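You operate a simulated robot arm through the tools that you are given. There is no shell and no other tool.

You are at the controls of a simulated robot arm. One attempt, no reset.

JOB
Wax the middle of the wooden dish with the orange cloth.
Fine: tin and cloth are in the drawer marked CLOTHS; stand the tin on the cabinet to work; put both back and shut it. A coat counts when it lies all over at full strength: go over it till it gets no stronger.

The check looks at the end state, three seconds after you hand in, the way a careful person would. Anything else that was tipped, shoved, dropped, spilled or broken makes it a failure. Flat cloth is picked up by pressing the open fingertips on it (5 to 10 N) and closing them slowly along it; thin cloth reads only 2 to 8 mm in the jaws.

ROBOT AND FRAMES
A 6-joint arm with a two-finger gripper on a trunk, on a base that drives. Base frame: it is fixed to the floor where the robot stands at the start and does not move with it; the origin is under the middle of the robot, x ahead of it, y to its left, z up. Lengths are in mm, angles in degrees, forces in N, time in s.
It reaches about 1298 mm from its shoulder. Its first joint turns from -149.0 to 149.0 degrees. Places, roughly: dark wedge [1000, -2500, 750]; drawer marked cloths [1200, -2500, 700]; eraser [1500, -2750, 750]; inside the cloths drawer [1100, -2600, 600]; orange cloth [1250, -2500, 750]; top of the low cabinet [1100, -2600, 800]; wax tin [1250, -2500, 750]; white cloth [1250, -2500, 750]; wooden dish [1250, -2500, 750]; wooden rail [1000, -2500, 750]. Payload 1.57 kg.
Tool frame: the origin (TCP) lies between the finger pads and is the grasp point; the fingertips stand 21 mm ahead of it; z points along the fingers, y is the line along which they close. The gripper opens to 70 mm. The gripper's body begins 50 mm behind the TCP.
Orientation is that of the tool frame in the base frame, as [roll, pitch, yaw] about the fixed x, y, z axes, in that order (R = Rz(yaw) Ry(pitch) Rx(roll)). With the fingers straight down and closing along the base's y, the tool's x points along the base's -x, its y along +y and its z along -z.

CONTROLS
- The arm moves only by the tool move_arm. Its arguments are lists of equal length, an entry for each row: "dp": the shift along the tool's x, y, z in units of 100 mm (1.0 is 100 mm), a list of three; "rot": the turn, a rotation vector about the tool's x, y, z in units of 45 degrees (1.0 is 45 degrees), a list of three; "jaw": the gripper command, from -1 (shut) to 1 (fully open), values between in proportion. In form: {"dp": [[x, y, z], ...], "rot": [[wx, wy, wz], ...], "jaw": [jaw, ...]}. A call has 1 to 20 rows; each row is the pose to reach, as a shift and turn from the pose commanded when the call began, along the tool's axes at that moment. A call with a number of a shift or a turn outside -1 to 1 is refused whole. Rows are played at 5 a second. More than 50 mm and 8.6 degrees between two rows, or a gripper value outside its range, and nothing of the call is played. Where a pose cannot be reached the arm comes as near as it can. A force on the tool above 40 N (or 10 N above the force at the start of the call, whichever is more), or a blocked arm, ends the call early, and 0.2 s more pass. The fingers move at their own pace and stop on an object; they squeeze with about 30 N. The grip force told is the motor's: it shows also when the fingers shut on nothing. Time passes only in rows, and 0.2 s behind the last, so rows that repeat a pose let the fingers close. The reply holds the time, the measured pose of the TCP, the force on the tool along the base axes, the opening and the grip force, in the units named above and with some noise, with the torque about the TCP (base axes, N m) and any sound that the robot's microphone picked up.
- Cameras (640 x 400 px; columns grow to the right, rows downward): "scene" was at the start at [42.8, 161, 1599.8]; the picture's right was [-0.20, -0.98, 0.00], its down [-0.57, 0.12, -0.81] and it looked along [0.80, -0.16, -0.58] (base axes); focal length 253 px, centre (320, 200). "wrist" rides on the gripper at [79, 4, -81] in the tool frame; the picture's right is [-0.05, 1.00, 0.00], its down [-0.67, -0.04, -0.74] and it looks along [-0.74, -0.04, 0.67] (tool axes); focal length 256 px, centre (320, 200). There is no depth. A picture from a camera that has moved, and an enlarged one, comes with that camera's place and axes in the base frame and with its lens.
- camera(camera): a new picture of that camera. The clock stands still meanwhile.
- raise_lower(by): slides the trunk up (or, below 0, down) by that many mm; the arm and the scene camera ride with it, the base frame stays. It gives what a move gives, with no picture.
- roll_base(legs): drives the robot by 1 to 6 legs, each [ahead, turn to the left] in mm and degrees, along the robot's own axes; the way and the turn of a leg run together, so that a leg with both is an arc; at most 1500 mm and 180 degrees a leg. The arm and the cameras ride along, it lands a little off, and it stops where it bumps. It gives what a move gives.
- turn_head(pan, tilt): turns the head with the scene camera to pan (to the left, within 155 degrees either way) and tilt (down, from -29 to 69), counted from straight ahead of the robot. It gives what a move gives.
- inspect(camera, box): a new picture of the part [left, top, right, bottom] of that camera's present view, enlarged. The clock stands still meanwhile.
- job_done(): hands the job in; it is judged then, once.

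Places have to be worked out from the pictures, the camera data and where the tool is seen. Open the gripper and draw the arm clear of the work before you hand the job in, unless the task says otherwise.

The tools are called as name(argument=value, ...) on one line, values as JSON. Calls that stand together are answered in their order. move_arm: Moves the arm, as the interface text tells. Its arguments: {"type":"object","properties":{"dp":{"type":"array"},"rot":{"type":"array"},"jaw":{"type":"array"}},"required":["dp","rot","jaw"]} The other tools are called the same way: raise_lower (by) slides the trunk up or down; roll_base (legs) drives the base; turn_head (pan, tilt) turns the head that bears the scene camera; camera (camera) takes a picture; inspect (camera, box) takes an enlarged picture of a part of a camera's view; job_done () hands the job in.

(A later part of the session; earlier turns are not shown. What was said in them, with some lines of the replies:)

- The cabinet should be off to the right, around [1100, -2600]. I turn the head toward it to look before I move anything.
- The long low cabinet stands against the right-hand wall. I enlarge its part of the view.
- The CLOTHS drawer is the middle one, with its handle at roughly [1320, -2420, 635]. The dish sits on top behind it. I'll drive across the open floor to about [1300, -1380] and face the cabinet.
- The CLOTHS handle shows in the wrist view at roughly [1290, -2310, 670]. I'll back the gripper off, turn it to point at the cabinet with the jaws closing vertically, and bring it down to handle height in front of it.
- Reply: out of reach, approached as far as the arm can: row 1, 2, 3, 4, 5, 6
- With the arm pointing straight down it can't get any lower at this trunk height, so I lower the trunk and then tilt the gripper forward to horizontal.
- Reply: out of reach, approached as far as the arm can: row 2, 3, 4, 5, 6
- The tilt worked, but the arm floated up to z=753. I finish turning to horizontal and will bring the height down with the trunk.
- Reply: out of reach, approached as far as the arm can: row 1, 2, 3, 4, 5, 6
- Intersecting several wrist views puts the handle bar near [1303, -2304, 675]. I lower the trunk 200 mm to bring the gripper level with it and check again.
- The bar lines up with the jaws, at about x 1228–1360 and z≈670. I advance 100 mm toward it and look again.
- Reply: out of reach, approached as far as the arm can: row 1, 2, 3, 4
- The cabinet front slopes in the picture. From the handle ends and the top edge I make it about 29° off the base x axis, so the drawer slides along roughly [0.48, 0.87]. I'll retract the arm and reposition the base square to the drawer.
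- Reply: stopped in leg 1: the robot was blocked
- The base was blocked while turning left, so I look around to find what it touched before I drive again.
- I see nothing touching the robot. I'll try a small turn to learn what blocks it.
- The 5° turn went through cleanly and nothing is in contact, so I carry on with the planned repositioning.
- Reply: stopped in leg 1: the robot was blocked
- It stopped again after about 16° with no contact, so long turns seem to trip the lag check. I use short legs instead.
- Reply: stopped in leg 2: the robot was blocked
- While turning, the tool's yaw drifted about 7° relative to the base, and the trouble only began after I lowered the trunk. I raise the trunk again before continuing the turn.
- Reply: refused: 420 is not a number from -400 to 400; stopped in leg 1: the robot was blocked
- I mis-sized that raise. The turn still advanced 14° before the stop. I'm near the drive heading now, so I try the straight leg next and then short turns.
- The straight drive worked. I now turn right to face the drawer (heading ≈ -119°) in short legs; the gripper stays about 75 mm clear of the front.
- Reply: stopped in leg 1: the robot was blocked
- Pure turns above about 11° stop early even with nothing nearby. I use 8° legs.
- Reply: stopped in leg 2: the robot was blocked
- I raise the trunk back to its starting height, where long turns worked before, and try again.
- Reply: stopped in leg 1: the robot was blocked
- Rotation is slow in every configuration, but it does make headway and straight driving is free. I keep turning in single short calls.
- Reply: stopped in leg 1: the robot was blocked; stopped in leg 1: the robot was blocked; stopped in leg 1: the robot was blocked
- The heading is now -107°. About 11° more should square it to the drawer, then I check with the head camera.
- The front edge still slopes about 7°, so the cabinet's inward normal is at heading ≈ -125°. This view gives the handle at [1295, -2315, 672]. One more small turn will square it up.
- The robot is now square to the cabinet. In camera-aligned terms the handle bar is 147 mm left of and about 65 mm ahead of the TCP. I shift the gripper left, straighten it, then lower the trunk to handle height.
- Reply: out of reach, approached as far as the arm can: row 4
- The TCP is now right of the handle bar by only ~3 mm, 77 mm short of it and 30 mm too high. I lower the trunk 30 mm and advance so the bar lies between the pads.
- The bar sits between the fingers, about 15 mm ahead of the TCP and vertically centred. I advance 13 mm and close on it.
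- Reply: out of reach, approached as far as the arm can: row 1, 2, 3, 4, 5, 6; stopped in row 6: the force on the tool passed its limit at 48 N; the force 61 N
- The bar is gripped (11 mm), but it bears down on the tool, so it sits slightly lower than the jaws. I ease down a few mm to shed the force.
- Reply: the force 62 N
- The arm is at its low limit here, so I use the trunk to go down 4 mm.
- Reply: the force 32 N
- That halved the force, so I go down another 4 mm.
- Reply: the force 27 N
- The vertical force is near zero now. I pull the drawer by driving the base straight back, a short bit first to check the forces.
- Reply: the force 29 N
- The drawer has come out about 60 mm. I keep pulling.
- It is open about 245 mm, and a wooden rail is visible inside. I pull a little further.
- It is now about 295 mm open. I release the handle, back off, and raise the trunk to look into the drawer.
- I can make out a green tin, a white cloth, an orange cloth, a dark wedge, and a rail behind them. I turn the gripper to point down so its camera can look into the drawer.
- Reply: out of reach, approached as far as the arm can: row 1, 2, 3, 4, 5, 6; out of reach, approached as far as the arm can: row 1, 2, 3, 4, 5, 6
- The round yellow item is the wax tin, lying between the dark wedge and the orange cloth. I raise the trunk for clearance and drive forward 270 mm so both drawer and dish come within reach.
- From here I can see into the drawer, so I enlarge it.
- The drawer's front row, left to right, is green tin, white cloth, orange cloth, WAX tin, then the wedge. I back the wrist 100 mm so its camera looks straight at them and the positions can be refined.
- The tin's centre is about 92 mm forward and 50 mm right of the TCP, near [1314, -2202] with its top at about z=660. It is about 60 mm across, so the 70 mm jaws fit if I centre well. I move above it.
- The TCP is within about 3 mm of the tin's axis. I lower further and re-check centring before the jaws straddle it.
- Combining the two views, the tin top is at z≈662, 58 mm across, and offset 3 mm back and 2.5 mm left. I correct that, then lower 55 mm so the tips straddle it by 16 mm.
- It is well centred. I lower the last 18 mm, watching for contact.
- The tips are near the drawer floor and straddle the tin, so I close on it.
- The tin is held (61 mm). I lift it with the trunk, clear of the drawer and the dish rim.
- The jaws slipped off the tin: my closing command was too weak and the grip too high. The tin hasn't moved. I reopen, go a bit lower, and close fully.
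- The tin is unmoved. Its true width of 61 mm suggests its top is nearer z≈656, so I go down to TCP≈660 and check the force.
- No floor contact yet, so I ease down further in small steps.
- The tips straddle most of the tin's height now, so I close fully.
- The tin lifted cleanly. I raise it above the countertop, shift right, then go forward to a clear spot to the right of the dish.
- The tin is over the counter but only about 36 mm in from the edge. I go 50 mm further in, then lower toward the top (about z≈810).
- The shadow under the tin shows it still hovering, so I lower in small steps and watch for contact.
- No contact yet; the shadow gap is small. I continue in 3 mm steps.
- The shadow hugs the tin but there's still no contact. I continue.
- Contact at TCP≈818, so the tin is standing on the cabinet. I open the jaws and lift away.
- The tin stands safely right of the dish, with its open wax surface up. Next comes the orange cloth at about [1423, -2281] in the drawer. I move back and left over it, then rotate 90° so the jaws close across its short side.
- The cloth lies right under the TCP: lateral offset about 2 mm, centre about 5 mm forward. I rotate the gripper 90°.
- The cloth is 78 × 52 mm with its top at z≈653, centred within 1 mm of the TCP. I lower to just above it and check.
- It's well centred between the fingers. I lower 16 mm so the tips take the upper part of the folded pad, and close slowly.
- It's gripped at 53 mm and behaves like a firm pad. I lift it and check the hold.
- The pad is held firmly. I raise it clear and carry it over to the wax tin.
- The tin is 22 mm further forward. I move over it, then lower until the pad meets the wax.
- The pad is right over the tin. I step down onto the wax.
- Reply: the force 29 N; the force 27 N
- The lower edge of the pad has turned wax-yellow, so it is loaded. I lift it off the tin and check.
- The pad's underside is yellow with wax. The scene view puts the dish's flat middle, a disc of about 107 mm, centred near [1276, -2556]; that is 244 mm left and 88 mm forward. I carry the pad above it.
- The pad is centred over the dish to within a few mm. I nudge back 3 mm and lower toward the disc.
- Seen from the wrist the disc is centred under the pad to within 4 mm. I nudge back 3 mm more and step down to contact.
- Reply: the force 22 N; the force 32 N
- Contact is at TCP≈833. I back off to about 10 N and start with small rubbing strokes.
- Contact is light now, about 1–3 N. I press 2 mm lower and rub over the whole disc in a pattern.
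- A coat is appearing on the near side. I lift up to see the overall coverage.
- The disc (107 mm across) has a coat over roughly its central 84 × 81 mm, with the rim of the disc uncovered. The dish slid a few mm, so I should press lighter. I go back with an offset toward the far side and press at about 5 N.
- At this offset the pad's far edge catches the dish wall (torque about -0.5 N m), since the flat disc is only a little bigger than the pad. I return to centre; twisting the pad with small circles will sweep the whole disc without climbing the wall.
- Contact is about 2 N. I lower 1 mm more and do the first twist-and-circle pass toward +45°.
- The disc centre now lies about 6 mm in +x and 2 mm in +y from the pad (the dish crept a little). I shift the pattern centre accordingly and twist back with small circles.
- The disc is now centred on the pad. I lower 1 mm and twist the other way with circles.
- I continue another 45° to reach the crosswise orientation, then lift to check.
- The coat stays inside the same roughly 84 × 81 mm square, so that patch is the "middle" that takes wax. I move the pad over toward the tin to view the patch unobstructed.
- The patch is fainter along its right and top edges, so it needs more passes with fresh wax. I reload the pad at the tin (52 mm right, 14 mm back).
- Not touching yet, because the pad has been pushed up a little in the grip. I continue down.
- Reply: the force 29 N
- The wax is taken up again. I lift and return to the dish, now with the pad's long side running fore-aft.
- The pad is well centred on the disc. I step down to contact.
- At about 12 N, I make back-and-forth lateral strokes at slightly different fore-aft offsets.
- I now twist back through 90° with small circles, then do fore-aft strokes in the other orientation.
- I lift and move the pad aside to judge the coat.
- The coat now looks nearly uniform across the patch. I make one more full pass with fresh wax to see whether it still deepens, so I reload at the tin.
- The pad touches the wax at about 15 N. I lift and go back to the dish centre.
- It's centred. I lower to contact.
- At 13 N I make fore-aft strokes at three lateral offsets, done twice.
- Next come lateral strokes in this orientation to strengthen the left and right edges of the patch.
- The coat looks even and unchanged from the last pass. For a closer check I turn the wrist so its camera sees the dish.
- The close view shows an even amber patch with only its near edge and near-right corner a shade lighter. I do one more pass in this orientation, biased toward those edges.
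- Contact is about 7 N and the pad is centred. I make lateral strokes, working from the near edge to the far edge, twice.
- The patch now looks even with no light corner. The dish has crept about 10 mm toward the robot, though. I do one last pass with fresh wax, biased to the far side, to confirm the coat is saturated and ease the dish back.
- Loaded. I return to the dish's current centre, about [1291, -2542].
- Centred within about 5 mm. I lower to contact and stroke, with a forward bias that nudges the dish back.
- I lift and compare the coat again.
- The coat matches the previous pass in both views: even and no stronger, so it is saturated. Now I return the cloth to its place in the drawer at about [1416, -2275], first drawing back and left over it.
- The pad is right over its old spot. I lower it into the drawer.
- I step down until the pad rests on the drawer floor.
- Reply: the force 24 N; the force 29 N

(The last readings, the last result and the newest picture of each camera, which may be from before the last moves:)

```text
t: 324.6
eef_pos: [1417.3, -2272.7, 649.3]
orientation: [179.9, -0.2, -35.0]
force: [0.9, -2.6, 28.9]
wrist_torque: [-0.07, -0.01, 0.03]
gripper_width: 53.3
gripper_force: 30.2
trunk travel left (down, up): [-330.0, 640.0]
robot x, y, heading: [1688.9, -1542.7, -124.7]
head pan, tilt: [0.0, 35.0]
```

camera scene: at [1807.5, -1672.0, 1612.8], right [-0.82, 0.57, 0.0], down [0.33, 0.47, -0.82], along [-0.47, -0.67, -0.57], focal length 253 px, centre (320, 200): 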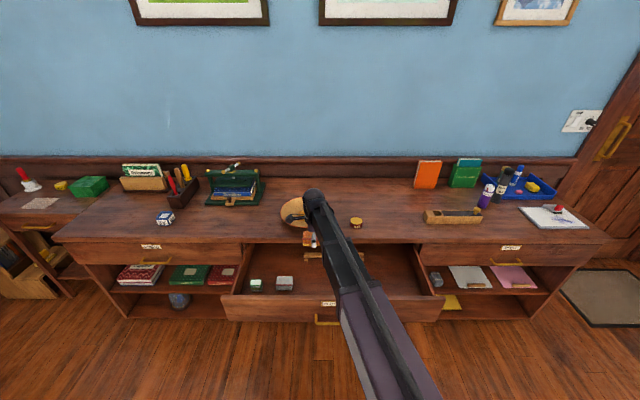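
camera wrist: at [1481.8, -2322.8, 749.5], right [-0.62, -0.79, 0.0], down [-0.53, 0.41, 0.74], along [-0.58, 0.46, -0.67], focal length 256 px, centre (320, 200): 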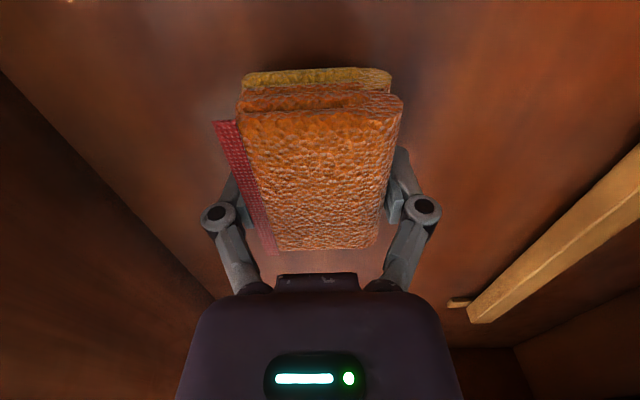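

The pad is on the floor. I ease up 2 mm, open the jaws, and lift away.

raise_lower(by=2)

move_arm(dp=[[0, 0, 0], [0, 0, 0], [0, 0, 0], [0, 0, 0]], rot=[[0, 0, 0], [0, 0, 0], [0, 0, 0], [0, 0, 0]], jaw=[0.6, 0.8, 1, 1])

raise_lower(by=80)

camera(camera="wrist")

```text
t: 325.1
eef_pos: [1417.0, -2272.8, 649.6]
orientation: [-180.0, -0.1, -35.0]
force: [1.0, 1.6, 4.0]
wrist_torque: [-0.09, 0.06, 0.0]
gripper_width: 53.2
gripper_force: 30.5
trunk travel left (down, up): [-332.0, 638.0]
robot x, y, heading: [1691.9, -1540.3, -124.9]
head pan, tilt: [0.0, 35.0]
```

```text
t: 326.1
eef_pos: [1415.5, -2272.6, 650.3]
orientation: [-179.9, -0.1, -35.1]
force: [-0.7, 0.4, 0.3]
wrist_torque: [0.0, -0.01, -0.02]
gripper_width: 70.1
gripper_force: 0.1
trunk travel left (down, up): [-332.0, 638.0]
robot x, y, heading: [1694.3, -1540.8, -125.0]
head pan, tilt: [0.0, 35.0]
```

```text
t: 327.3
eef_pos: [1417.1, -2273.5, 730.3]
orientation: [-180.0, -0.2, -35.0]
force: [0.5, 1.0, 0.1]
wrist_torque: [0.01, -0.01, -0.04]
gripper_width: 69.9
gripper_force: 0.1
trunk travel left (down, up): [-412.0, 558.0]
robot x, y, heading: [1691.1, -1536.3, -124.6]
head pan, tilt: [0.0, 35.0]
```

```text
taken
camera wrist: at [1481.8, -2322.9, 812.4], right [-0.62, -0.79, 0.0], down [-0.53, 0.41, 0.74], along [-0.58, 0.46, -0.67], focal length 256 px, centre (320, 200)
```

wrist: 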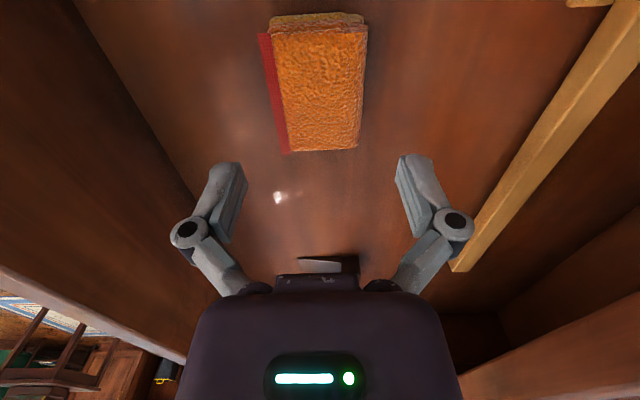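

The cloth lies back where it was. Now the tin: I raise the arm, move over to it, and check its position.

raise_lower(by=200)

move_arm(dp=[[-0.33, 0, 0], [-0.66, 0, 0], [-1.0, 0.2, 0], [-1.0, 0.6, 0], [-1.0, 1.0, 0], [-1.0, 1.0, 0]], rot=[[0, 0, 0], [0, 0, 0], [0, 0, 0], [0, 0, 0], [0, 0, 0], [0, 0, 0]], jaw=[1, 1, 1, 1, 1, 1])

move_arm(dp=[[-0.33, 0, 0], [-0.66, 0.2, 0], [-0.98, 0.5, 0], [-0.98, 0.8, 0], [-0.98, 1.0, 0], [-0.98, 1.0, 0]], rot=[[0, 0, 0], [0, 0, 0], [0, 0, 0], [0, 0, 0], [0, 0, 0], [0, 0, 0]], jaw=[1, 1, 1, 1, 1, 1])

move_arm(dp=[[0, 0.13, 0], [0, 0.26, 0], [0, 0.26, 0]], rot=[[0, 0, 0], [0, 0, 0], [0, 0, 0]], jaw=[1, 1, 1])

camera(camera="wrist")

inspect(camera="scene", box=[215, 160, 445, 340])

```text
t: 329.5
eef_pos: [1417.6, -2273.2, 929.7]
orientation: [-180.0, -0.2, -35.0]
force: [-0.2, 0.3, -0.3]
wrist_torque: [0.01, 0.02, 0.01]
gripper_width: 69.9
gripper_force: 0.1
trunk travel left (down, up): [-612.0, 358.0]
robot x, y, heading: [1691.4, -1539.6, -124.7]
head pan, tilt: [0.0, 35.0]
```

```text
t: 330.9
eef_pos: [1277.5, -2299.0, 929.6]
orientation: [-180.0, -0.2, -35.0]
force: [-0.2, -0.1, 0.3]
wrist_torque: [0.03, -0.01, -0.01]
gripper_width: 70.1
gripper_force: 0.1
trunk travel left (down, up): [-612.0, 358.0]
robot x, y, heading: [1691.4, -1538.8, -124.7]
head pan, tilt: [0.0, 35.0]
```

```text
t: 332.3
eef_pos: [1141.3, -2322.6, 930.4]
orientation: [180.0, -0.3, -35.0]
force: [0.0, -0.8, -0.1]
wrist_torque: [0.01, 0.03, -0.02]
gripper_width: 69.9
gripper_force: 0.2
trunk travel left (down, up): [-612.0, 358.0]
robot x, y, heading: [1691.9, -1539.9, -125.0]
head pan, tilt: [0.0, 35.0]
```

```text
t: 333.1
eef_pos: [1123.8, -2344.4, 930.9]
orientation: [-180.0, -0.2, -35.0]
force: [0.1, -0.3, 0.0]
wrist_torque: [0.01, 0.01, 0.02]
gripper_width: 69.9
gripper_force: 0.0
trunk travel left (down, up): [-612.0, 358.0]
robot x, y, heading: [1694.5, -1540.7, -124.7]
head pan, tilt: [0.0, 35.0]
```

```text
taken
camera wrist: at [1189.4, -2394.2, 1012.5], right [-0.62, -0.79, 0.0], down [-0.53, 0.41, 0.74], along [-0.58, 0.46, -0.67], focal length 256 px, centre (320, 200)
```

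wrist: 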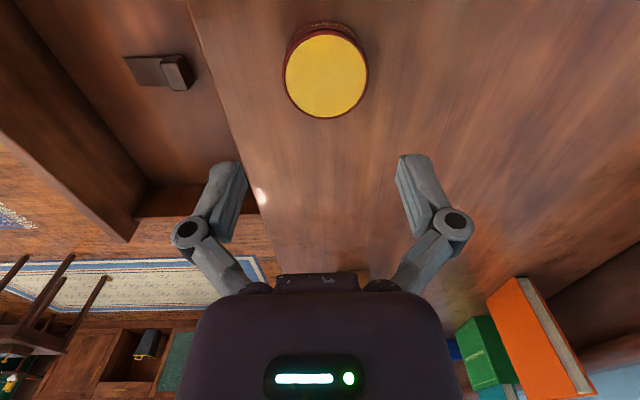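

```text
2.22 times, centred on (330, 250) of scene
camera zoom: at [1807.5, -1672.0, 1613.8], right [-0.82, 0.57, 0.0], down [0.33, 0.47, -0.82], along [-0.47, -0.67, -0.57], focal length 562 px, centre (298, 89)
```

zoom: 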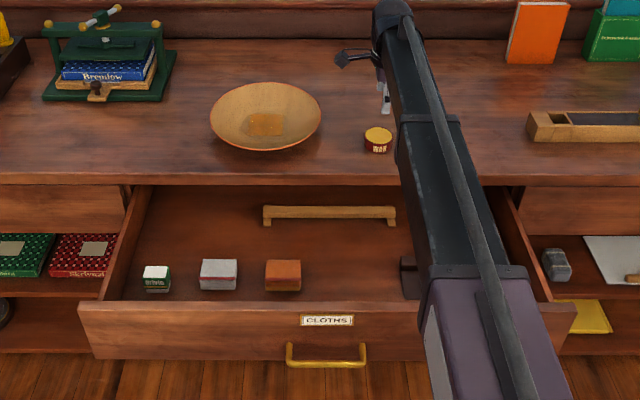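

The tin is 3 mm left and 4.5 mm forward of the TCP. I correct and lower partway.

move_arm(dp=[[0.03, 0.045, 0], [0.03, 0.045, 0]], rot=[[0, 0, 0], [0, 0, 0]], jaw=[1, 1])

raise_lower(by=-75)

camera(camera="wrist")

```text
t: 333.7
eef_pos: [1123.5, -2349.2, 930.8]
orientation: [179.9, -0.2, -35.1]
force: [0.1, -0.2, -0.1]
wrist_torque: [0.0, -0.01, -0.01]
gripper_width: 69.7
gripper_force: 0.1
trunk travel left (down, up): [-612.0, 358.0]
robot x, y, heading: [1691.5, -1541.8, -124.9]
head pan, tilt: [0.0, 35.0]
```

```text
t: 334.8
eef_pos: [1124.4, -2349.1, 855.5]
orientation: [-180.0, -0.3, -35.0]
force: [0.4, 1.0, 0.2]
wrist_torque: [0.01, -0.01, 0.01]
gripper_width: 70.1
gripper_force: 0.1
trunk travel left (down, up): [-537.0, 433.0]
robot x, y, heading: [1693.6, -1540.1, -124.6]
head pan, tilt: [0.0, 35.0]
```

```text
taken
camera wrist: at [1189.3, -2399.0, 937.5], right [-0.62, -0.79, 0.0], down [-0.53, 0.41, 0.74], along [-0.58, 0.46, -0.67], focal length 256 px, centre (320, 200)
```

wrist: 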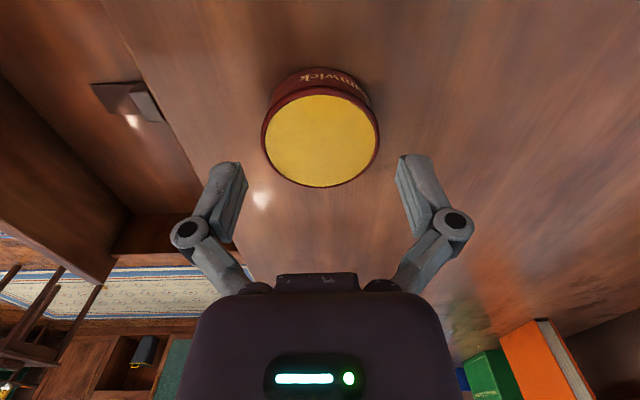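

Centred. I lower the remaining 38 mm and grip.

raise_lower(by=-34)

raise_lower(by=-4)

move_arm(dp=[[0, 0, 0], [0, 0, 0], [0, 0, 0], [0, 0, 0]], rot=[[0, 0, 0], [0, 0, 0], [0, 0, 0], [0, 0, 0]], jaw=[0.8, 0.6, -1, -1])

raise_lower(by=30)

camera(camera="wrist")

```text
t: 335.6
eef_pos: [1124.6, -2349.3, 822.0]
orientation: [-180.0, -0.2, -35.0]
force: [0.0, 0.4, 0.2]
wrist_torque: [0.01, 0.01, 0.01]
gripper_width: 69.7
gripper_force: 0.1
trunk travel left (down, up): [-503.0, 467.0]
robot x, y, heading: [1694.2, -1541.5, -124.9]
head pan, tilt: [0.0, 35.0]
```

```text
t: 336.1
eef_pos: [1123.9, -2350.9, 817.6]
orientation: [-180.0, -0.1, -34.9]
force: [-1.2, 0.6, -0.1]
wrist_torque: [0.01, 0.03, 0.0]
gripper_width: 69.9
gripper_force: 0.0
trunk travel left (down, up): [-499.0, 471.0]
robot x, y, heading: [1693.4, -1541.3, -124.9]
head pan, tilt: [0.0, 35.0]
```

```text
t: 337.1
eef_pos: [1124.5, -2350.3, 816.8]
orientation: [-180.0, -0.1, -34.9]
force: [-1.7, -0.4, 3.4]
wrist_torque: [0.08, -0.05, 0.0]
gripper_width: 61.0
gripper_force: 30.0
trunk travel left (down, up): [-499.0, 471.0]
robot x, y, heading: [1693.1, -1538.9, -124.7]
head pan, tilt: [0.0, 35.0]
```

```text
t: 337.8
eef_pos: [1123.6, -2349.7, 847.3]
orientation: [-180.0, -0.2, -35.0]
force: [-0.4, -0.1, -1.6]
wrist_torque: [0.0, 0.01, 0.02]
gripper_width: 61.0
gripper_force: 30.0
trunk travel left (down, up): [-529.0, 441.0]
robot x, y, heading: [1694.0, -1536.7, -124.9]
head pan, tilt: [0.0, 35.0]
```

```text
taken
camera wrist: at [1189.2, -2399.2, 929.2], right [-0.62, -0.79, 0.0], down [-0.53, 0.41, 0.74], along [-0.58, 0.46, -0.67], focal length 256 px, centre (320, 200)
```

wrist: 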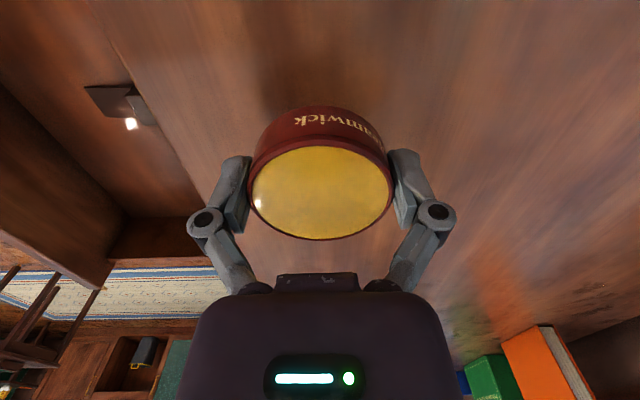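

The tin is held. I carry it back to its place in the drawer at about [1318, -2200].

raise_lower(by=40)

move_arm(dp=[[0, -0.33, 0], [0, -0.66, 0], [0, -1.0, 0], [0, -1.0, 0]], rot=[[0, 0, 0], [0, 0, 0], [0, 0, 0], [0, 0, 0]], jaw=[-1, -1, -1, -1])

move_arm(dp=[[0.25, -0.33, 0], [0.5, -0.66, 0], [0.737, -1.0, 0], [0.737, -1.0, 0]], rot=[[0, 0, 0], [0, 0, 0], [0, 0, 0], [0, 0, 0]], jaw=[-1, -1, -1, -1])

move_arm(dp=[[0, -0.2, 0], [0, -0.345, 0], [0, -0.345, 0]], rot=[[0, 0, 0], [0, 0, 0], [0, 0, 0]], jaw=[-1, -1, -1])

camera(camera="wrist")

inspect(camera="scene", box=[215, 160, 445, 340])

```text
t: 338.7
eef_pos: [1124.1, -2350.7, 886.8]
orientation: [180.0, -0.2, -35.0]
force: [-0.3, -0.2, -1.1]
wrist_torque: [-0.01, -0.02, -0.03]
gripper_width: 61.2
gripper_force: 29.9
trunk travel left (down, up): [-569.0, 401.0]
robot x, y, heading: [1693.1, -1535.9, -124.7]
head pan, tilt: [0.0, 35.0]
```

```text
t: 339.7
eef_pos: [1180.7, -2270.7, 887.9]
orientation: [-180.0, -0.2, -35.0]
force: [-0.2, -0.8, -0.8]
wrist_torque: [0.02, 0.01, -0.02]
gripper_width: 61.0
gripper_force: 30.2
trunk travel left (down, up): [-569.0, 401.0]
robot x, y, heading: [1694.1, -1540.3, -124.6]
head pan, tilt: [0.0, 35.0]
```

```text
t: 340.7
eef_pos: [1299.6, -2231.1, 886.5]
orientation: [-179.9, -0.1, -35.1]
force: [0.1, 0.2, -0.6]
wrist_torque: [-0.01, -0.01, -0.01]
gripper_width: 60.9
gripper_force: 30.3
trunk travel left (down, up): [-569.0, 401.0]
robot x, y, heading: [1687.7, -1537.0, -125.0]
head pan, tilt: [0.0, 35.0]
```

```text
t: 341.5
eef_pos: [1319.4, -2201.4, 886.0]
orientation: [180.0, -0.2, -35.0]
force: [0.5, 0.0, -2.5]
wrist_torque: [-0.02, 0.03, -0.01]
gripper_width: 61.5
gripper_force: 29.9
trunk travel left (down, up): [-569.0, 401.0]
robot x, y, heading: [1692.2, -1536.2, -124.7]
head pan, tilt: [0.0, 35.0]
```

```text
taken
camera wrist: at [1383.4, -2250.9, 969.4], right [-0.62, -0.79, 0.0], down [-0.53, 0.41, 0.74], along [-0.58, 0.46, -0.67], focal length 256 px, centre (320, 200)
```

wrist: 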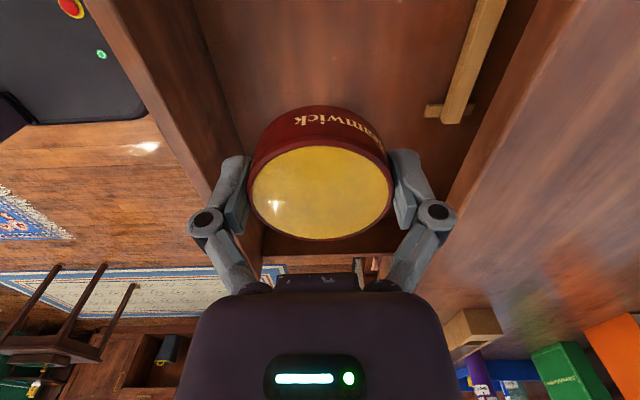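

```text
2.22 times, centred on (330, 250) of scene
camera zoom: at [1807.4, -1672.2, 1570.8], right [-0.82, 0.57, 0.0], down [0.33, 0.47, -0.82], along [-0.47, -0.67, -0.57], focal length 562 px, centre (298, 89)
```

zoom: 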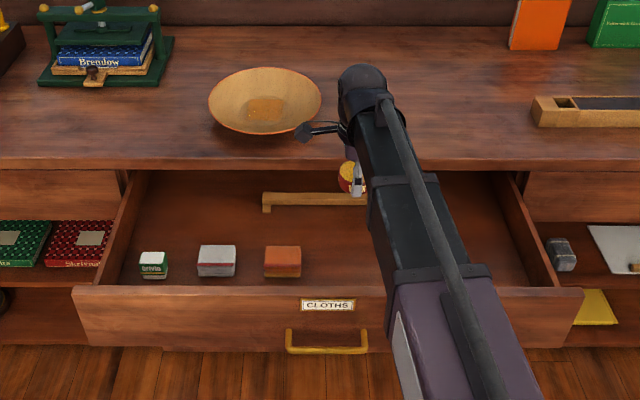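

The tin is over its spot, with the cloth well clear. I lower it into the drawer and step to contact.

raise_lower(by=-225)

raise_lower(by=-5)

raise_lower(by=-3)

raise_lower(by=-2)

```text
t: 343.8
eef_pos: [1318.1, -2201.7, 662.7]
orientation: [-180.0, -0.2, -35.0]
force: [0.5, 0.4, -1.7]
wrist_torque: [0.01, -0.02, -0.01]
gripper_width: 61.4
gripper_force: 29.9
trunk travel left (down, up): [-344.0, 626.0]
robot x, y, heading: [1692.1, -1538.0, -124.9]
head pan, tilt: [0.0, 35.0]
```

```text
t: 344.4
eef_pos: [1319.6, -2201.6, 657.7]
orientation: [-180.0, -0.1, -35.0]
force: [0.1, 0.0, -1.7]
wrist_torque: [0.0, 0.0, -0.01]
gripper_width: 61.3
gripper_force: 30.2
trunk travel left (down, up): [-339.0, 631.0]
robot x, y, heading: [1693.2, -1537.3, -125.1]
head pan, tilt: [0.0, 35.0]
```

```text
t: 344.9
eef_pos: [1317.0, -2201.5, 653.6]
orientation: [-179.9, -0.2, -35.1]
force: [-0.5, -0.5, -1.8]
wrist_torque: [0.0, 0.0, -0.06]
gripper_width: 61.1
gripper_force: 30.4
trunk travel left (down, up): [-336.0, 634.0]
robot x, y, heading: [1693.4, -1539.9, -124.5]
head pan, tilt: [0.0, 35.0]
```

```text
t: 345.4
eef_pos: [1318.2, -2201.9, 652.6]
orientation: [-179.9, -0.2, -35.1]
force: [-0.4, -0.3, -1.5]
wrist_torque: [0.0, -0.02, 0.02]
gripper_width: 61.1
gripper_force: 29.9
trunk travel left (down, up): [-334.0, 636.0]
robot x, y, heading: [1691.3, -1537.3, -124.8]
head pan, tilt: [0.0, 35.0]
```

raise_lower(by=-1)

raise_lower(by=-1)

raise_lower(by=-1)

```text
t: 345.9
eef_pos: [1318.1, -2202.3, 651.3]
orientation: [-180.0, -0.2, -34.9]
force: [-1.7, -1.8, 5.7]
wrist_torque: [0.02, 0.02, -0.03]
gripper_width: 61.1
gripper_force: 29.8
trunk travel left (down, up): [-333.0, 637.0]
robot x, y, heading: [1691.9, -1535.0, -124.8]
head pan, tilt: [0.0, 35.0]
```

```text
t: 346.4
eef_pos: [1319.4, -2200.6, 651.9]
orientation: [180.0, -0.2, -34.9]
force: [-0.9, -2.1, 19.1]
wrist_torque: [0.03, 0.05, 0.03]
gripper_width: 61.5
gripper_force: 29.7
trunk travel left (down, up): [-332.0, 638.0]
robot x, y, heading: [1693.5, -1540.1, -124.6]
head pan, tilt: [0.0, 35.0]
```

```text
t: 346.9
eef_pos: [1319.6, -2201.1, 650.9]
orientation: [179.9, -0.2, -35.0]
force: [-0.9, -2.6, 18.9]
wrist_torque: [-0.02, 0.07, -0.02]
gripper_width: 61.3
gripper_force: 29.8
trunk travel left (down, up): [-331.0, 639.0]
robot x, y, heading: [1691.0, -1541.2, -124.8]
head pan, tilt: [0.0, 35.0]
```

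The tin is on the drawer floor. I release it, lift the arm well clear, and look.

move_arm(dp=[[0, 0, 0], [0, 0, 0], [0, 0, 0], [0, 0, 0]], rot=[[0, 0, 0], [0, 0, 0], [0, 0, 0], [0, 0, 0]], jaw=[0.85, 1, 1, 1])

raise_lower(by=280)

camera(camera="wrist")

inspect(camera="scene", box=[215, 160, 445, 340])

```text
t: 347.9
eef_pos: [1318.1, -2201.5, 649.4]
orientation: [180.0, -0.2, -34.9]
force: [0.4, -0.2, -0.8]
wrist_torque: [-0.01, 0.0, 0.03]
gripper_width: 70.2
gripper_force: 0.0
trunk travel left (down, up): [-331.0, 639.0]
robot x, y, heading: [1691.4, -1542.6, -124.8]
head pan, tilt: [0.0, 35.0]
```

```text
t: 350.8
eef_pos: [1318.3, -2201.6, 929.0]
orientation: [179.9, -0.2, -34.9]
force: [0.4, -0.6, -0.6]
wrist_torque: [0.04, 0.0, 0.0]
gripper_width: 69.7
gripper_force: 0.2
trunk travel left (down, up): [-611.0, 359.0]
robot x, y, heading: [1693.8, -1537.4, -125.0]
head pan, tilt: [0.0, 35.0]
```

```text
taken
camera wrist: at [1383.3, -2250.8, 1011.4], right [-0.62, -0.79, 0.0], down [-0.53, 0.41, 0.74], along [-0.58, 0.46, -0.67], focal length 256 px, centre (320, 200)
```

wrist: 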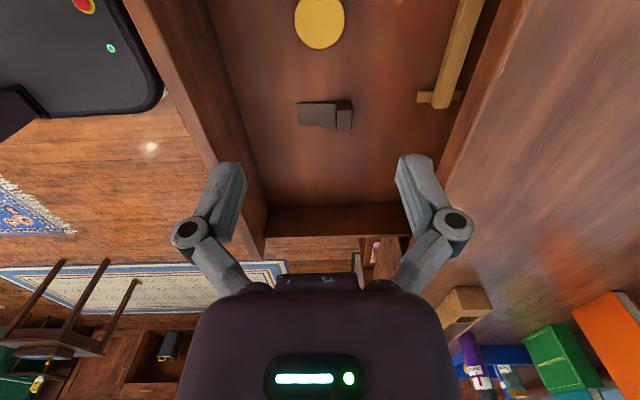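

```text
2.22 times, centred on (330, 250) of scene
camera zoom: at [1807.5, -1672.0, 1612.7], right [-0.82, 0.57, 0.0], down [0.33, 0.47, -0.82], along [-0.47, -0.67, -0.57], focal length 562 px, centre (298, 89)
```

zoom: 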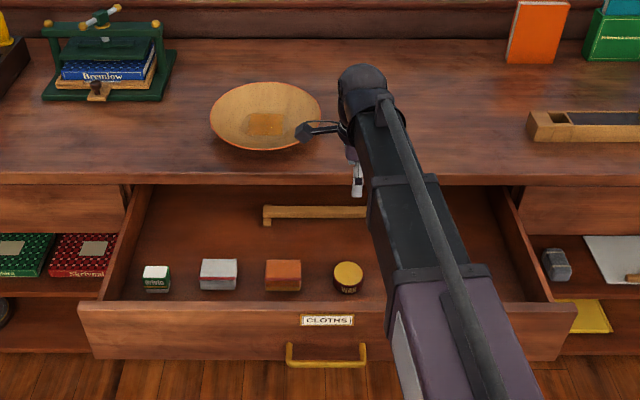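

Everything is back in its place. To shut the drawer, I back the base off 300 mm with the arm high, then turn the gripper horizontal, fingers closed, to push on the front.

roll_base(legs=[[-310, 0]])

move_arm(dp=[[0, 0, 0], [0, 0, 0], [0, 0, 0], [0, 0, 0], [0, 0, 0], [0, 0, 0]], rot=[[-0.17, 0, 0], [-0.34, 0, 0], [-0.51, 0, 0], [-0.68, 0, 0], [-0.85, 0, 0], [-1, 0, 0]], jaw=[0.5, 0, -0.5, -1, -1, -1])

move_arm(dp=[[0, 0, 0], [0, 0, 0], [0, 0, 0], [0, 0, 0], [0, 0, 0], [0, 0, 0]], rot=[[-0.17, 0, 0], [-0.34, 0, 0], [-0.51, 0, 0], [-0.68, 0, 0], [-0.85, 0, 0], [-1, 0, 0]], jaw=[-1, -1, -1, -1, -1, -1])

camera(camera="scene")

```text
t: 353.2
eef_pos: [1502.1, -1944.2, 930.1]
orientation: [-179.9, -0.2, -34.7]
force: [1.0, -0.6, -0.3]
wrist_torque: [-0.03, -0.03, 0.01]
gripper_width: 69.9
gripper_force: 0.0
trunk travel left (down, up): [-611.0, 359.0]
robot x, y, heading: [1876.1, -1279.2, -124.3]
head pan, tilt: [0.0, 35.0]
```

```text
t: 354.6
eef_pos: [1499.2, -1944.2, 984.5]
orientation: [135.0, -0.1, -34.7]
force: [-0.4, -0.5, -0.3]
wrist_torque: [-0.01, -0.07, 0.0]
gripper_width: 0.0
gripper_force: 28.2
out of reach, approached as far as the arm can: row 2, 3, 4, 5, 6
trunk travel left (down, up): [-611.0, 359.0]
robot x, y, heading: [1872.0, -1277.4, -124.4]
head pan, tilt: [0.0, 35.0]
```

```text
t: 356.1
eef_pos: [1499.6, -1945.4, 1111.7]
orientation: [91.1, -0.5, -34.7]
force: [0.6, 0.8, 1.0]
wrist_torque: [0.02, 0.01, -0.02]
gripper_width: 0.0
gripper_force: 28.6
out of reach, approached as far as the arm can: row 1, 2, 3, 4, 5, 6
trunk travel left (down, up): [-611.0, 359.0]
robot x, y, heading: [1871.0, -1280.9, -124.5]
head pan, tilt: [0.0, 35.0]
```

```text
taken
camera scene: at [1988.7, -1411.7, 1612.8], right [-0.83, 0.56, 0.0], down [0.32, 0.47, -0.82], along [-0.46, -0.68, -0.57], focal length 253 px, centre (320, 200)
```

scene: 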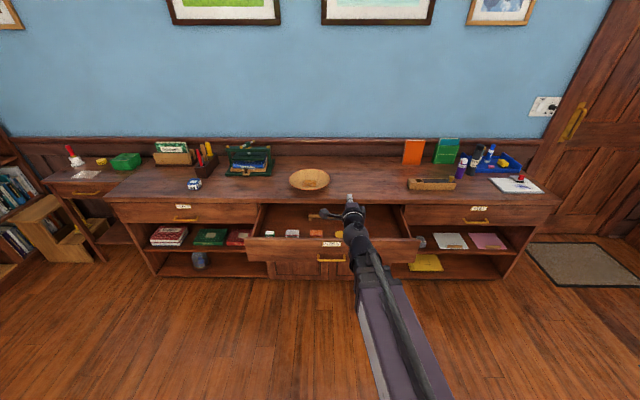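

The gripper is horizontal and closed, about 110 mm in front of the handle and 45 mm to its right. I shift left to the drawer's middle and lower to z≈692, between handle and label.

move_arm(dp=[[0.25, 0, 0], [0.45, 0, 0], [0.45, 0, 0]], rot=[[0, 0, 0], [0, 0, 0], [0, 0, 0]], jaw=[-1, -1, -1])

raise_lower(by=-400)

camera(camera="wrist")

inspect(camera="scene", box=[240, 110, 440, 235])

```text
t: 356.9
eef_pos: [1533.7, -1969.2, 1110.4]
orientation: [91.6, 0.2, -34.4]
force: [0.3, 0.2, 0.3]
wrist_torque: [-0.01, 0.0, -0.01]
gripper_width: 0.0
gripper_force: 28.3
out of reach, approached as far as the arm can: row 2, 3
trunk travel left (down, up): [-611.0, 359.0]
robot x, y, heading: [1868.2, -1276.5, -124.1]
head pan, tilt: [0.0, 35.0]
```

```text
t: 360.7
eef_pos: [1534.9, -1969.3, 710.9]
orientation: [91.5, 0.1, -34.3]
force: [-0.3, -0.1, 0.3]
wrist_torque: [0.05, 0.06, 0.01]
gripper_width: 0.2
gripper_force: 28.6
trunk travel left (down, up): [-211.0, 759.0]
robot x, y, heading: [1871.6, -1278.5, -124.3]
head pan, tilt: [0.0, 35.0]
```

```text
taken
camera wrist: at [1647.8, -1947.6, 717.4], right [-0.06, 0.01, 1.0], down [-0.13, 0.99, -0.01], along [-0.99, -0.13, -0.06], focal length 256 px, centre (320, 200)
```

wrist: 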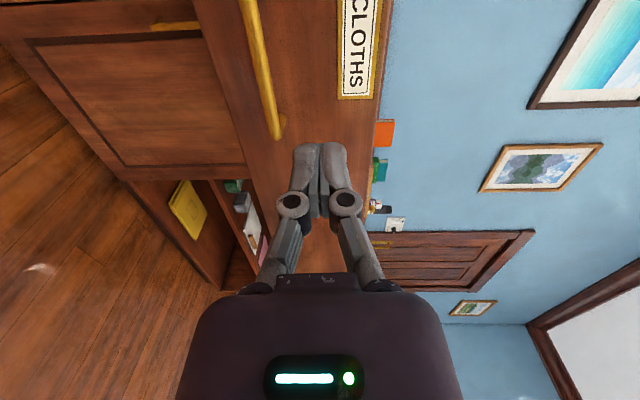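

```text
3.20 times, centred on (340, 172) of scene
camera zoom: at [1988.7, -1411.7, 1212.8], right [-0.83, 0.56, 0.0], down [0.32, 0.47, -0.82], along [-0.46, -0.68, -0.57], focal length 810 px, centre (256, 288)
```

zoom: 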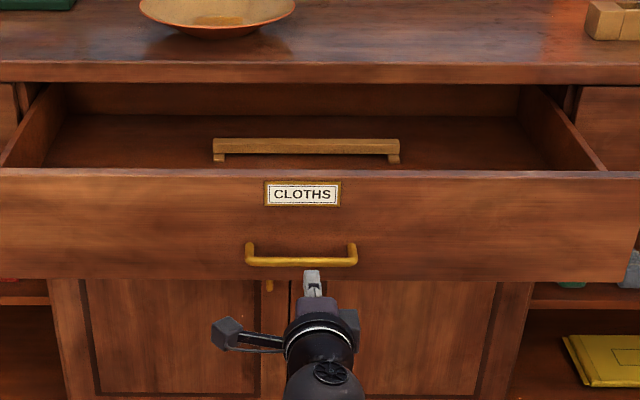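

The fingertips are laterally at the drawer's middle, about 146 mm from the panel. I lower 16 mm to sit between handle and label, and drive forward to near contact.

raise_lower(by=-16)

roll_base(legs=[[130, 0]])

camera(camera="wrist")

inspect(camera="scene", box=[240, 130, 440, 255])

```text
t: 361.3
eef_pos: [1534.2, -1969.1, 694.8]
orientation: [91.7, 0.2, -34.4]
force: [-0.1, 0.1, -0.3]
wrist_torque: [-0.02, -0.03, 0.03]
gripper_width: 0.0
gripper_force: 28.8
trunk travel left (down, up): [-195.0, 775.0]
robot x, y, heading: [1875.2, -1277.5, -124.7]
head pan, tilt: [0.0, 35.0]
```

```text
t: 362.7
eef_pos: [1461.3, -2075.8, 694.3]
orientation: [91.6, 0.1, -34.3]
force: [0.3, 0.0, -0.5]
wrist_torque: [-0.04, -0.02, 0.0]
gripper_width: 0.2
gripper_force: 28.5
trunk travel left (down, up): [-195.0, 775.0]
robot x, y, heading: [1799.4, -1386.8, -124.4]
head pan, tilt: [0.0, 35.0]
```

```text
taken
camera wrist: at [1574.9, -2054.3, 701.4], right [-0.06, 0.01, 1.0], down [-0.13, 0.99, -0.01], along [-0.99, -0.13, -0.06], focal length 256 px, centre (320, 200)
```

wrist: 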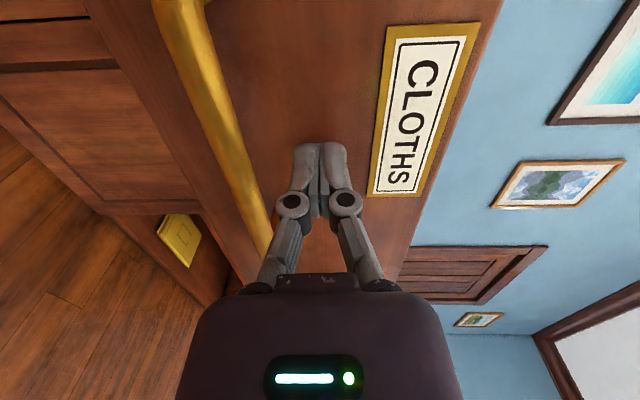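

```text
3.20 times, centred on (340, 192) of scene
camera zoom: at [1915.8, -1518.4, 1196.8], right [-0.83, 0.56, 0.0], down [0.32, 0.47, -0.82], along [-0.46, -0.68, -0.57], focal length 810 px, centre (256, 224)
```

zoom: 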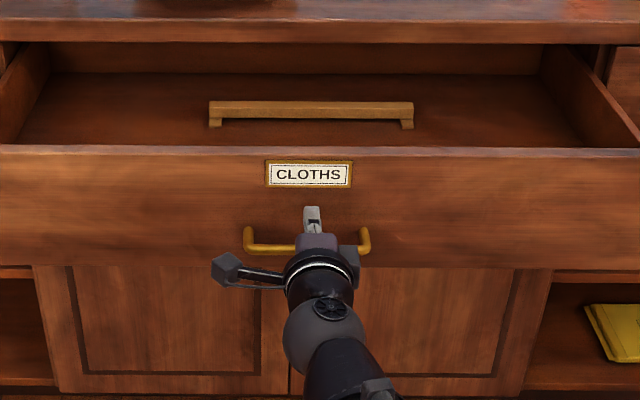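

The lower knuckle would come close over the handle bar, so I raise 8 mm (still below the label) and then drive forward gently to touch.

raise_lower(by=9)

roll_base(legs=[[40, 0]])

camera(camera="wrist")

inspect(camera="scene", box=[240, 130, 440, 255])

```text
t: 363.3
eef_pos: [1460.8, -2076.4, 704.4]
orientation: [91.6, 0.2, -34.3]
force: [1.1, -0.9, -0.3]
wrist_torque: [0.02, 0.01, -0.01]
gripper_width: 0.0
gripper_force: 28.5
trunk travel left (down, up): [-204.0, 766.0]
robot x, y, heading: [1803.0, -1385.9, -124.3]
head pan, tilt: [0.0, 35.0]
```

```text
t: 364.2
eef_pos: [1437.5, -2109.9, 703.8]
orientation: [91.6, 0.2, -34.4]
force: [-0.1, -0.4, 0.2]
wrist_torque: [-0.01, -0.01, -0.01]
gripper_width: 0.0
gripper_force: 28.9
trunk travel left (down, up): [-204.0, 766.0]
robot x, y, heading: [1777.4, -1419.7, -124.4]
head pan, tilt: [0.0, 35.0]
```

```text
taken
camera wrist: at [1552.1, -2087.6, 710.4], right [-0.06, 0.01, 1.0], down [-0.13, 0.99, -0.01], along [-0.99, -0.13, -0.06], focal length 256 px, centre (320, 200)
```

wrist: 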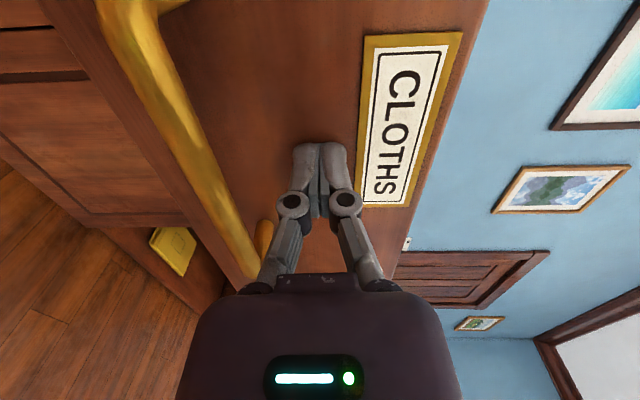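

```text
3.20 times, centred on (340, 192) of scene
camera zoom: at [1893.0, -1551.8, 1205.8], right [-0.83, 0.56, 0.0], down [0.32, 0.47, -0.82], along [-0.46, -0.68, -0.57], focal length 810 px, centre (256, 224)
```

zoom: 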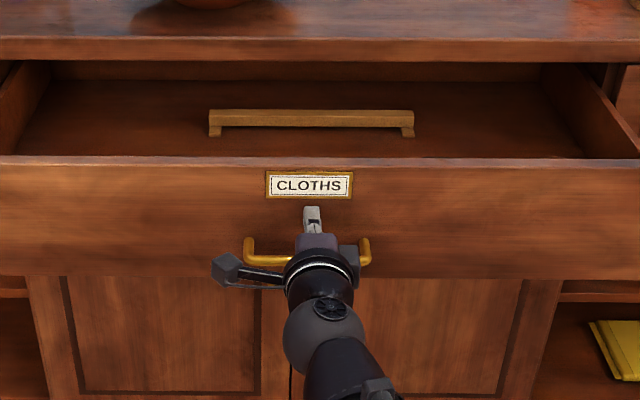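

Not touching yet, no force. I drive on in small bits.

roll_base(legs=[[30, 0]])

inspect(camera="scene", box=[240, 130, 440, 255])

```text
t: 365.1
eef_pos: [1421.1, -2135.2, 703.2]
orientation: [91.6, 0.2, -34.4]
force: [-0.1, 0.6, -0.1]
wrist_torque: [0.01, -0.01, 0.03]
gripper_width: 0.0
gripper_force: 28.4
trunk travel left (down, up): [-204.0, 766.0]
robot x, y, heading: [1759.8, -1445.7, -124.2]
head pan, tilt: [0.0, 35.0]
```

```text
3.20 times, centred on (340, 192) of scene
camera zoom: at [1876.1, -1576.5, 1205.8], right [-0.83, 0.56, 0.0], down [0.32, 0.47, -0.82], along [-0.46, -0.68, -0.57], focal length 810 px, centre (256, 224)
```

zoom: 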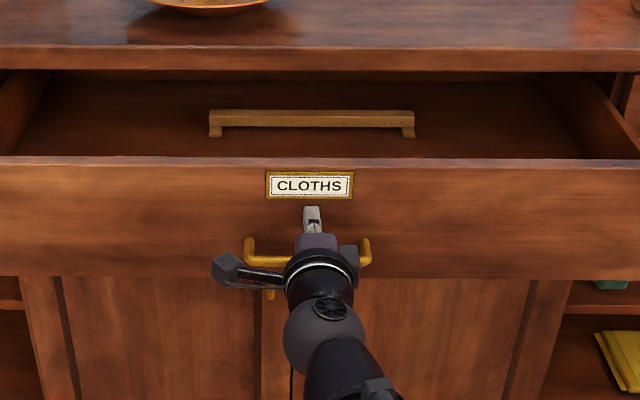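

The drawer is moving in with the fingers and hardly resists. I keep going.

roll_base(legs=[[100, 0]])

roll_base(legs=[[90, 0]])

camera(camera="scene")

```text
t: 366.4
eef_pos: [1365.6, -2218.9, 703.0]
orientation: [91.6, 0.2, -34.3]
force: [0.5, -0.5, 0.2]
wrist_torque: [0.0, -0.02, 0.02]
gripper_width: 0.0
gripper_force: 28.8
trunk travel left (down, up): [-204.0, 766.0]
robot x, y, heading: [1702.6, -1527.1, -124.4]
head pan, tilt: [0.0, 35.0]
```

```text
t: 367.6
eef_pos: [1316.3, -2293.9, 703.1]
orientation: [91.7, 0.3, -34.2]
force: [-0.9, -0.4, 0.9]
wrist_torque: [0.0, 0.0, 0.0]
gripper_width: 0.0
gripper_force: 28.9
trunk travel left (down, up): [-204.0, 766.0]
robot x, y, heading: [1649.2, -1603.7, -124.1]
head pan, tilt: [0.0, 35.0]
```

```text
taken
camera scene: at [1768.3, -1734.6, 1205.8], right [-0.83, 0.56, 0.0], down [0.32, 0.47, -0.82], along [-0.46, -0.68, -0.57], focal length 253 px, centre (320, 200)
```

scene: 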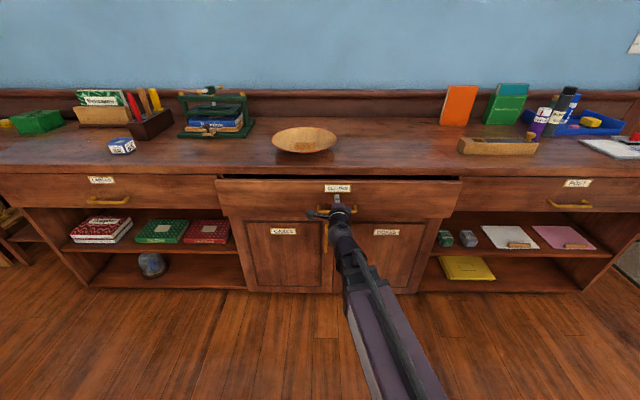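

About 70 mm of travel remains. I continue gently.

roll_base(legs=[[50, 0]])

inspect(camera="scene", box=[200, 120, 480, 260])

```text
t: 369.0
eef_pos: [1290.2, -2332.1, 703.1]
orientation: [91.7, 0.2, -34.2]
force: [2.5, 2.0, 1.2]
wrist_torque: [-0.06, 0.05, 0.0]
gripper_width: 0.0
gripper_force: 28.6
trunk travel left (down, up): [-204.0, 766.0]
robot x, y, heading: [1618.9, -1646.5, -124.3]
head pan, tilt: [0.0, 35.0]
stopped in leg 1: the force on the tool passed its limit at 43 N (the readings are from after the stop); the commanded pose is now the measured one
```

```text
2.29 times, centred on (340, 190) of scene
camera zoom: at [1740.5, -1775.4, 1205.9], right [-0.83, 0.56, 0.0], down [0.32, 0.47, -0.82], along [-0.46, -0.68, -0.57], focal length 578 px, centre (274, 223)
```

zoom: 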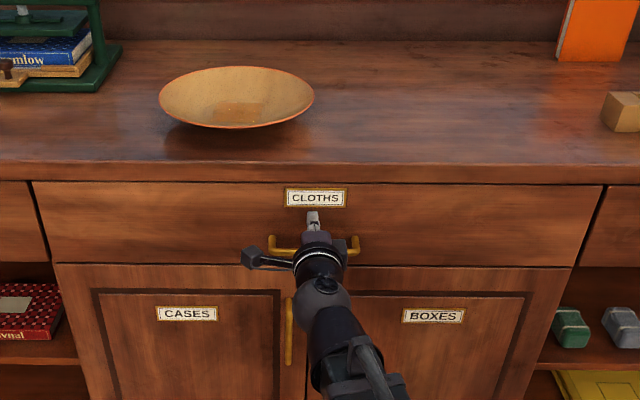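

The push ended on a firm stop at 43 N and the front looks flush with its neighbours. I back the robot off and inspect the seam.

roll_base(legs=[[-200, 0]])

camera(camera="scene")

inspect(camera="scene", box=[190, 140, 460, 230])

camera(camera="wrist")

```text
t: 370.8
eef_pos: [1405.0, -2165.2, 703.4]
orientation: [91.7, 0.1, -34.0]
force: [0.7, 0.1, 0.4]
wrist_torque: [-0.03, 0.0, -0.02]
gripper_width: 0.1
gripper_force: 29.0
trunk travel left (down, up): [-204.0, 766.0]
robot x, y, heading: [1736.9, -1474.9, -124.3]
head pan, tilt: [0.0, 35.0]
```

```text
taken
camera scene: at [1854.5, -1608.0, 1205.8], right [-0.83, 0.56, 0.0], down [0.32, 0.47, -0.82], along [-0.46, -0.68, -0.57], focal length 253 px, centre (320, 200)
```

scene: 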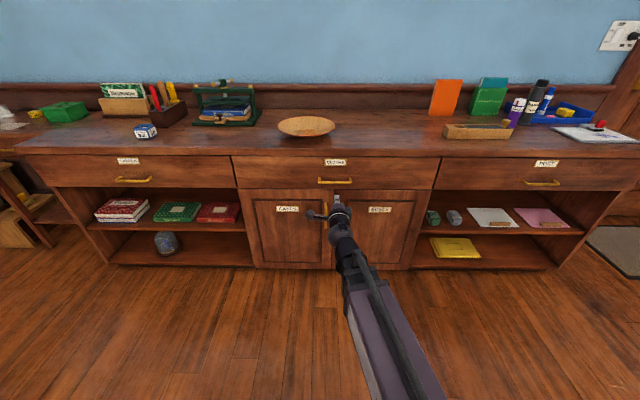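

```text
2.37 times, centred on (325, 185) of scene
camera zoom: at [1854.5, -1608.0, 1205.8], right [-0.83, 0.56, 0.0], down [0.32, 0.47, -0.82], along [-0.46, -0.68, -0.57], focal length 600 px, centre (308, 236)
```

zoom: 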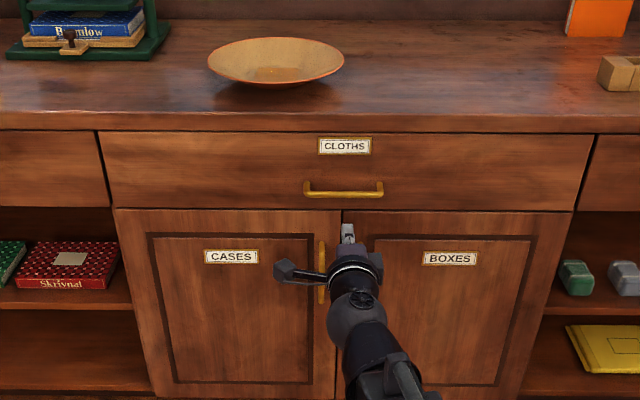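

```text
taken
camera wrist: at [1519.5, -2143.1, 710.4], right [-0.06, 0.01, 1.0], down [-0.14, 0.99, -0.01], along [-0.99, -0.14, -0.06], focal length 256 px, centre (320, 200)
```

wrist: 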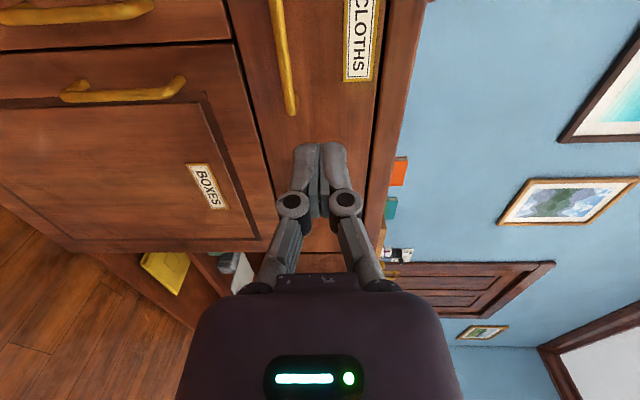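

The drawer is shut flush. I open the gripper, back off further, and raise up for a final look at the dish and the cabinet top.

move_arm(dp=[[0, 0, 0], [0, 0, -0.2], [0, 0, -0.4]], rot=[[0, 0, 0], [0, 0, 0], [0, 0, 0]], jaw=[0, 1, 1])

roll_base(legs=[[-100, 0]])

raise_lower(by=400)

camera(camera="scene")

inspect(camera="scene", box=[270, 150, 370, 215])

inspect(camera="scene", box=[180, 140, 460, 280])

```text
t: 371.6
eef_pos: [1427.9, -2132.1, 702.9]
orientation: [91.8, 0.2, -34.0]
force: [-0.1, 0.0, 0.2]
wrist_torque: [0.02, 0.04, 0.0]
gripper_width: 69.8
gripper_force: 0.0
trunk travel left (down, up): [-204.0, 766.0]
robot x, y, heading: [1737.3, -1479.2, -124.0]
head pan, tilt: [0.0, 35.0]
```

```text
t: 372.9
eef_pos: [1483.6, -2048.3, 702.1]
orientation: [91.7, 0.1, -34.0]
force: [0.1, 0.8, -0.7]
wrist_torque: [-0.02, 0.04, 0.02]
gripper_width: 70.0
gripper_force: 0.1
trunk travel left (down, up): [-204.0, 766.0]
robot x, y, heading: [1794.9, -1393.3, -124.0]
head pan, tilt: [0.0, 35.0]
```

```text
t: 376.7
eef_pos: [1484.6, -2048.1, 1103.0]
orientation: [91.7, 0.3, -34.0]
force: [-0.7, 0.3, -0.5]
wrist_torque: [0.04, 0.05, 0.02]
gripper_width: 69.5
gripper_force: 0.0
trunk travel left (down, up): [-604.0, 366.0]
robot x, y, heading: [1798.2, -1392.7, -124.4]
head pan, tilt: [0.0, 35.0]
```

```text
taken
camera scene: at [1911.0, -1524.7, 1605.7], right [-0.83, 0.56, 0.0], down [0.32, 0.47, -0.82], along [-0.46, -0.68, -0.57], focal length 253 px, centre (320, 200)
```

scene: 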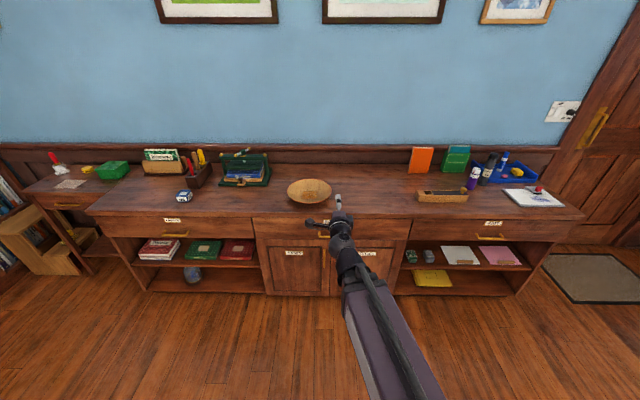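

```text
6.15 times, centred on (320, 182) of scene
camera zoom: at [1911.0, -1524.7, 1605.7], right [-0.83, 0.56, 0.0], down [0.32, 0.47, -0.82], along [-0.46, -0.68, -0.57], focal length 1558 px, centre (320, 308)
```

zoom: 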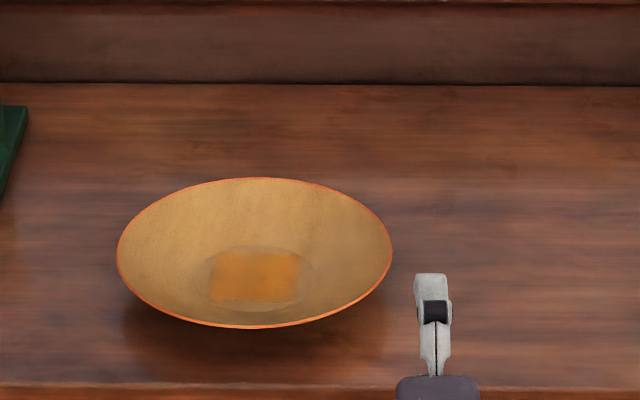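

```text
2.29 times, centred on (320, 210) of scene
camera zoom: at [1911.0, -1524.7, 1605.7], right [-0.83, 0.56, 0.0], down [0.32, 0.47, -0.82], along [-0.46, -0.68, -0.57], focal length 578 px, centre (320, 177)
```

zoom: 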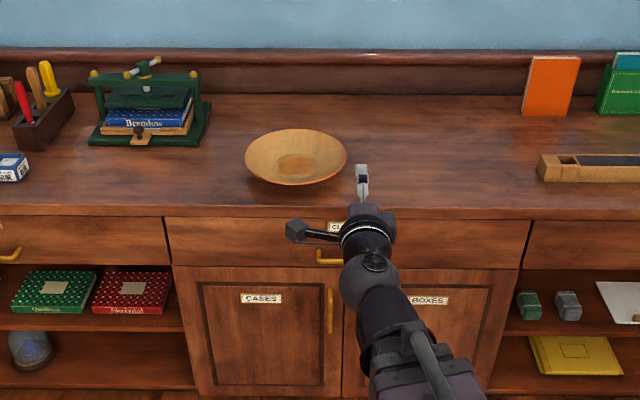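

The drawer is shut with the cloth and tin inside, the dish has an even amber coat, and everything else stands where it was. The gripper is open and clear, so I hand in.

job_done()

```text
The job is handed in.
```

The middle of the dish is waxed, the cloth and tin are back in the CLOTHS drawer in their original spots, and the drawer is shut. I have handed the job in; no verdict has come back yet.

- **Coat:** wax took only on a square of about 84 × 81 mm in the centre of the dish. I went over it several times, reloading from the tin three times. After the last pass the colour was even and no deeper than after the one before. I judged full strength by eye from the pictures.
- **Dish position:** rubbing moved the dish, mostly toward the cabinet's front edge. It ended roughly 15–20 mm from where it started.
- **Wax in the drawer:** the cloth went back in with its underside still waxy, so it may leave some on the drawer floor.
- **Everything else:** in the final pictures nothing else had been moved. The gripper is open and the arm is clear of the cabinet.
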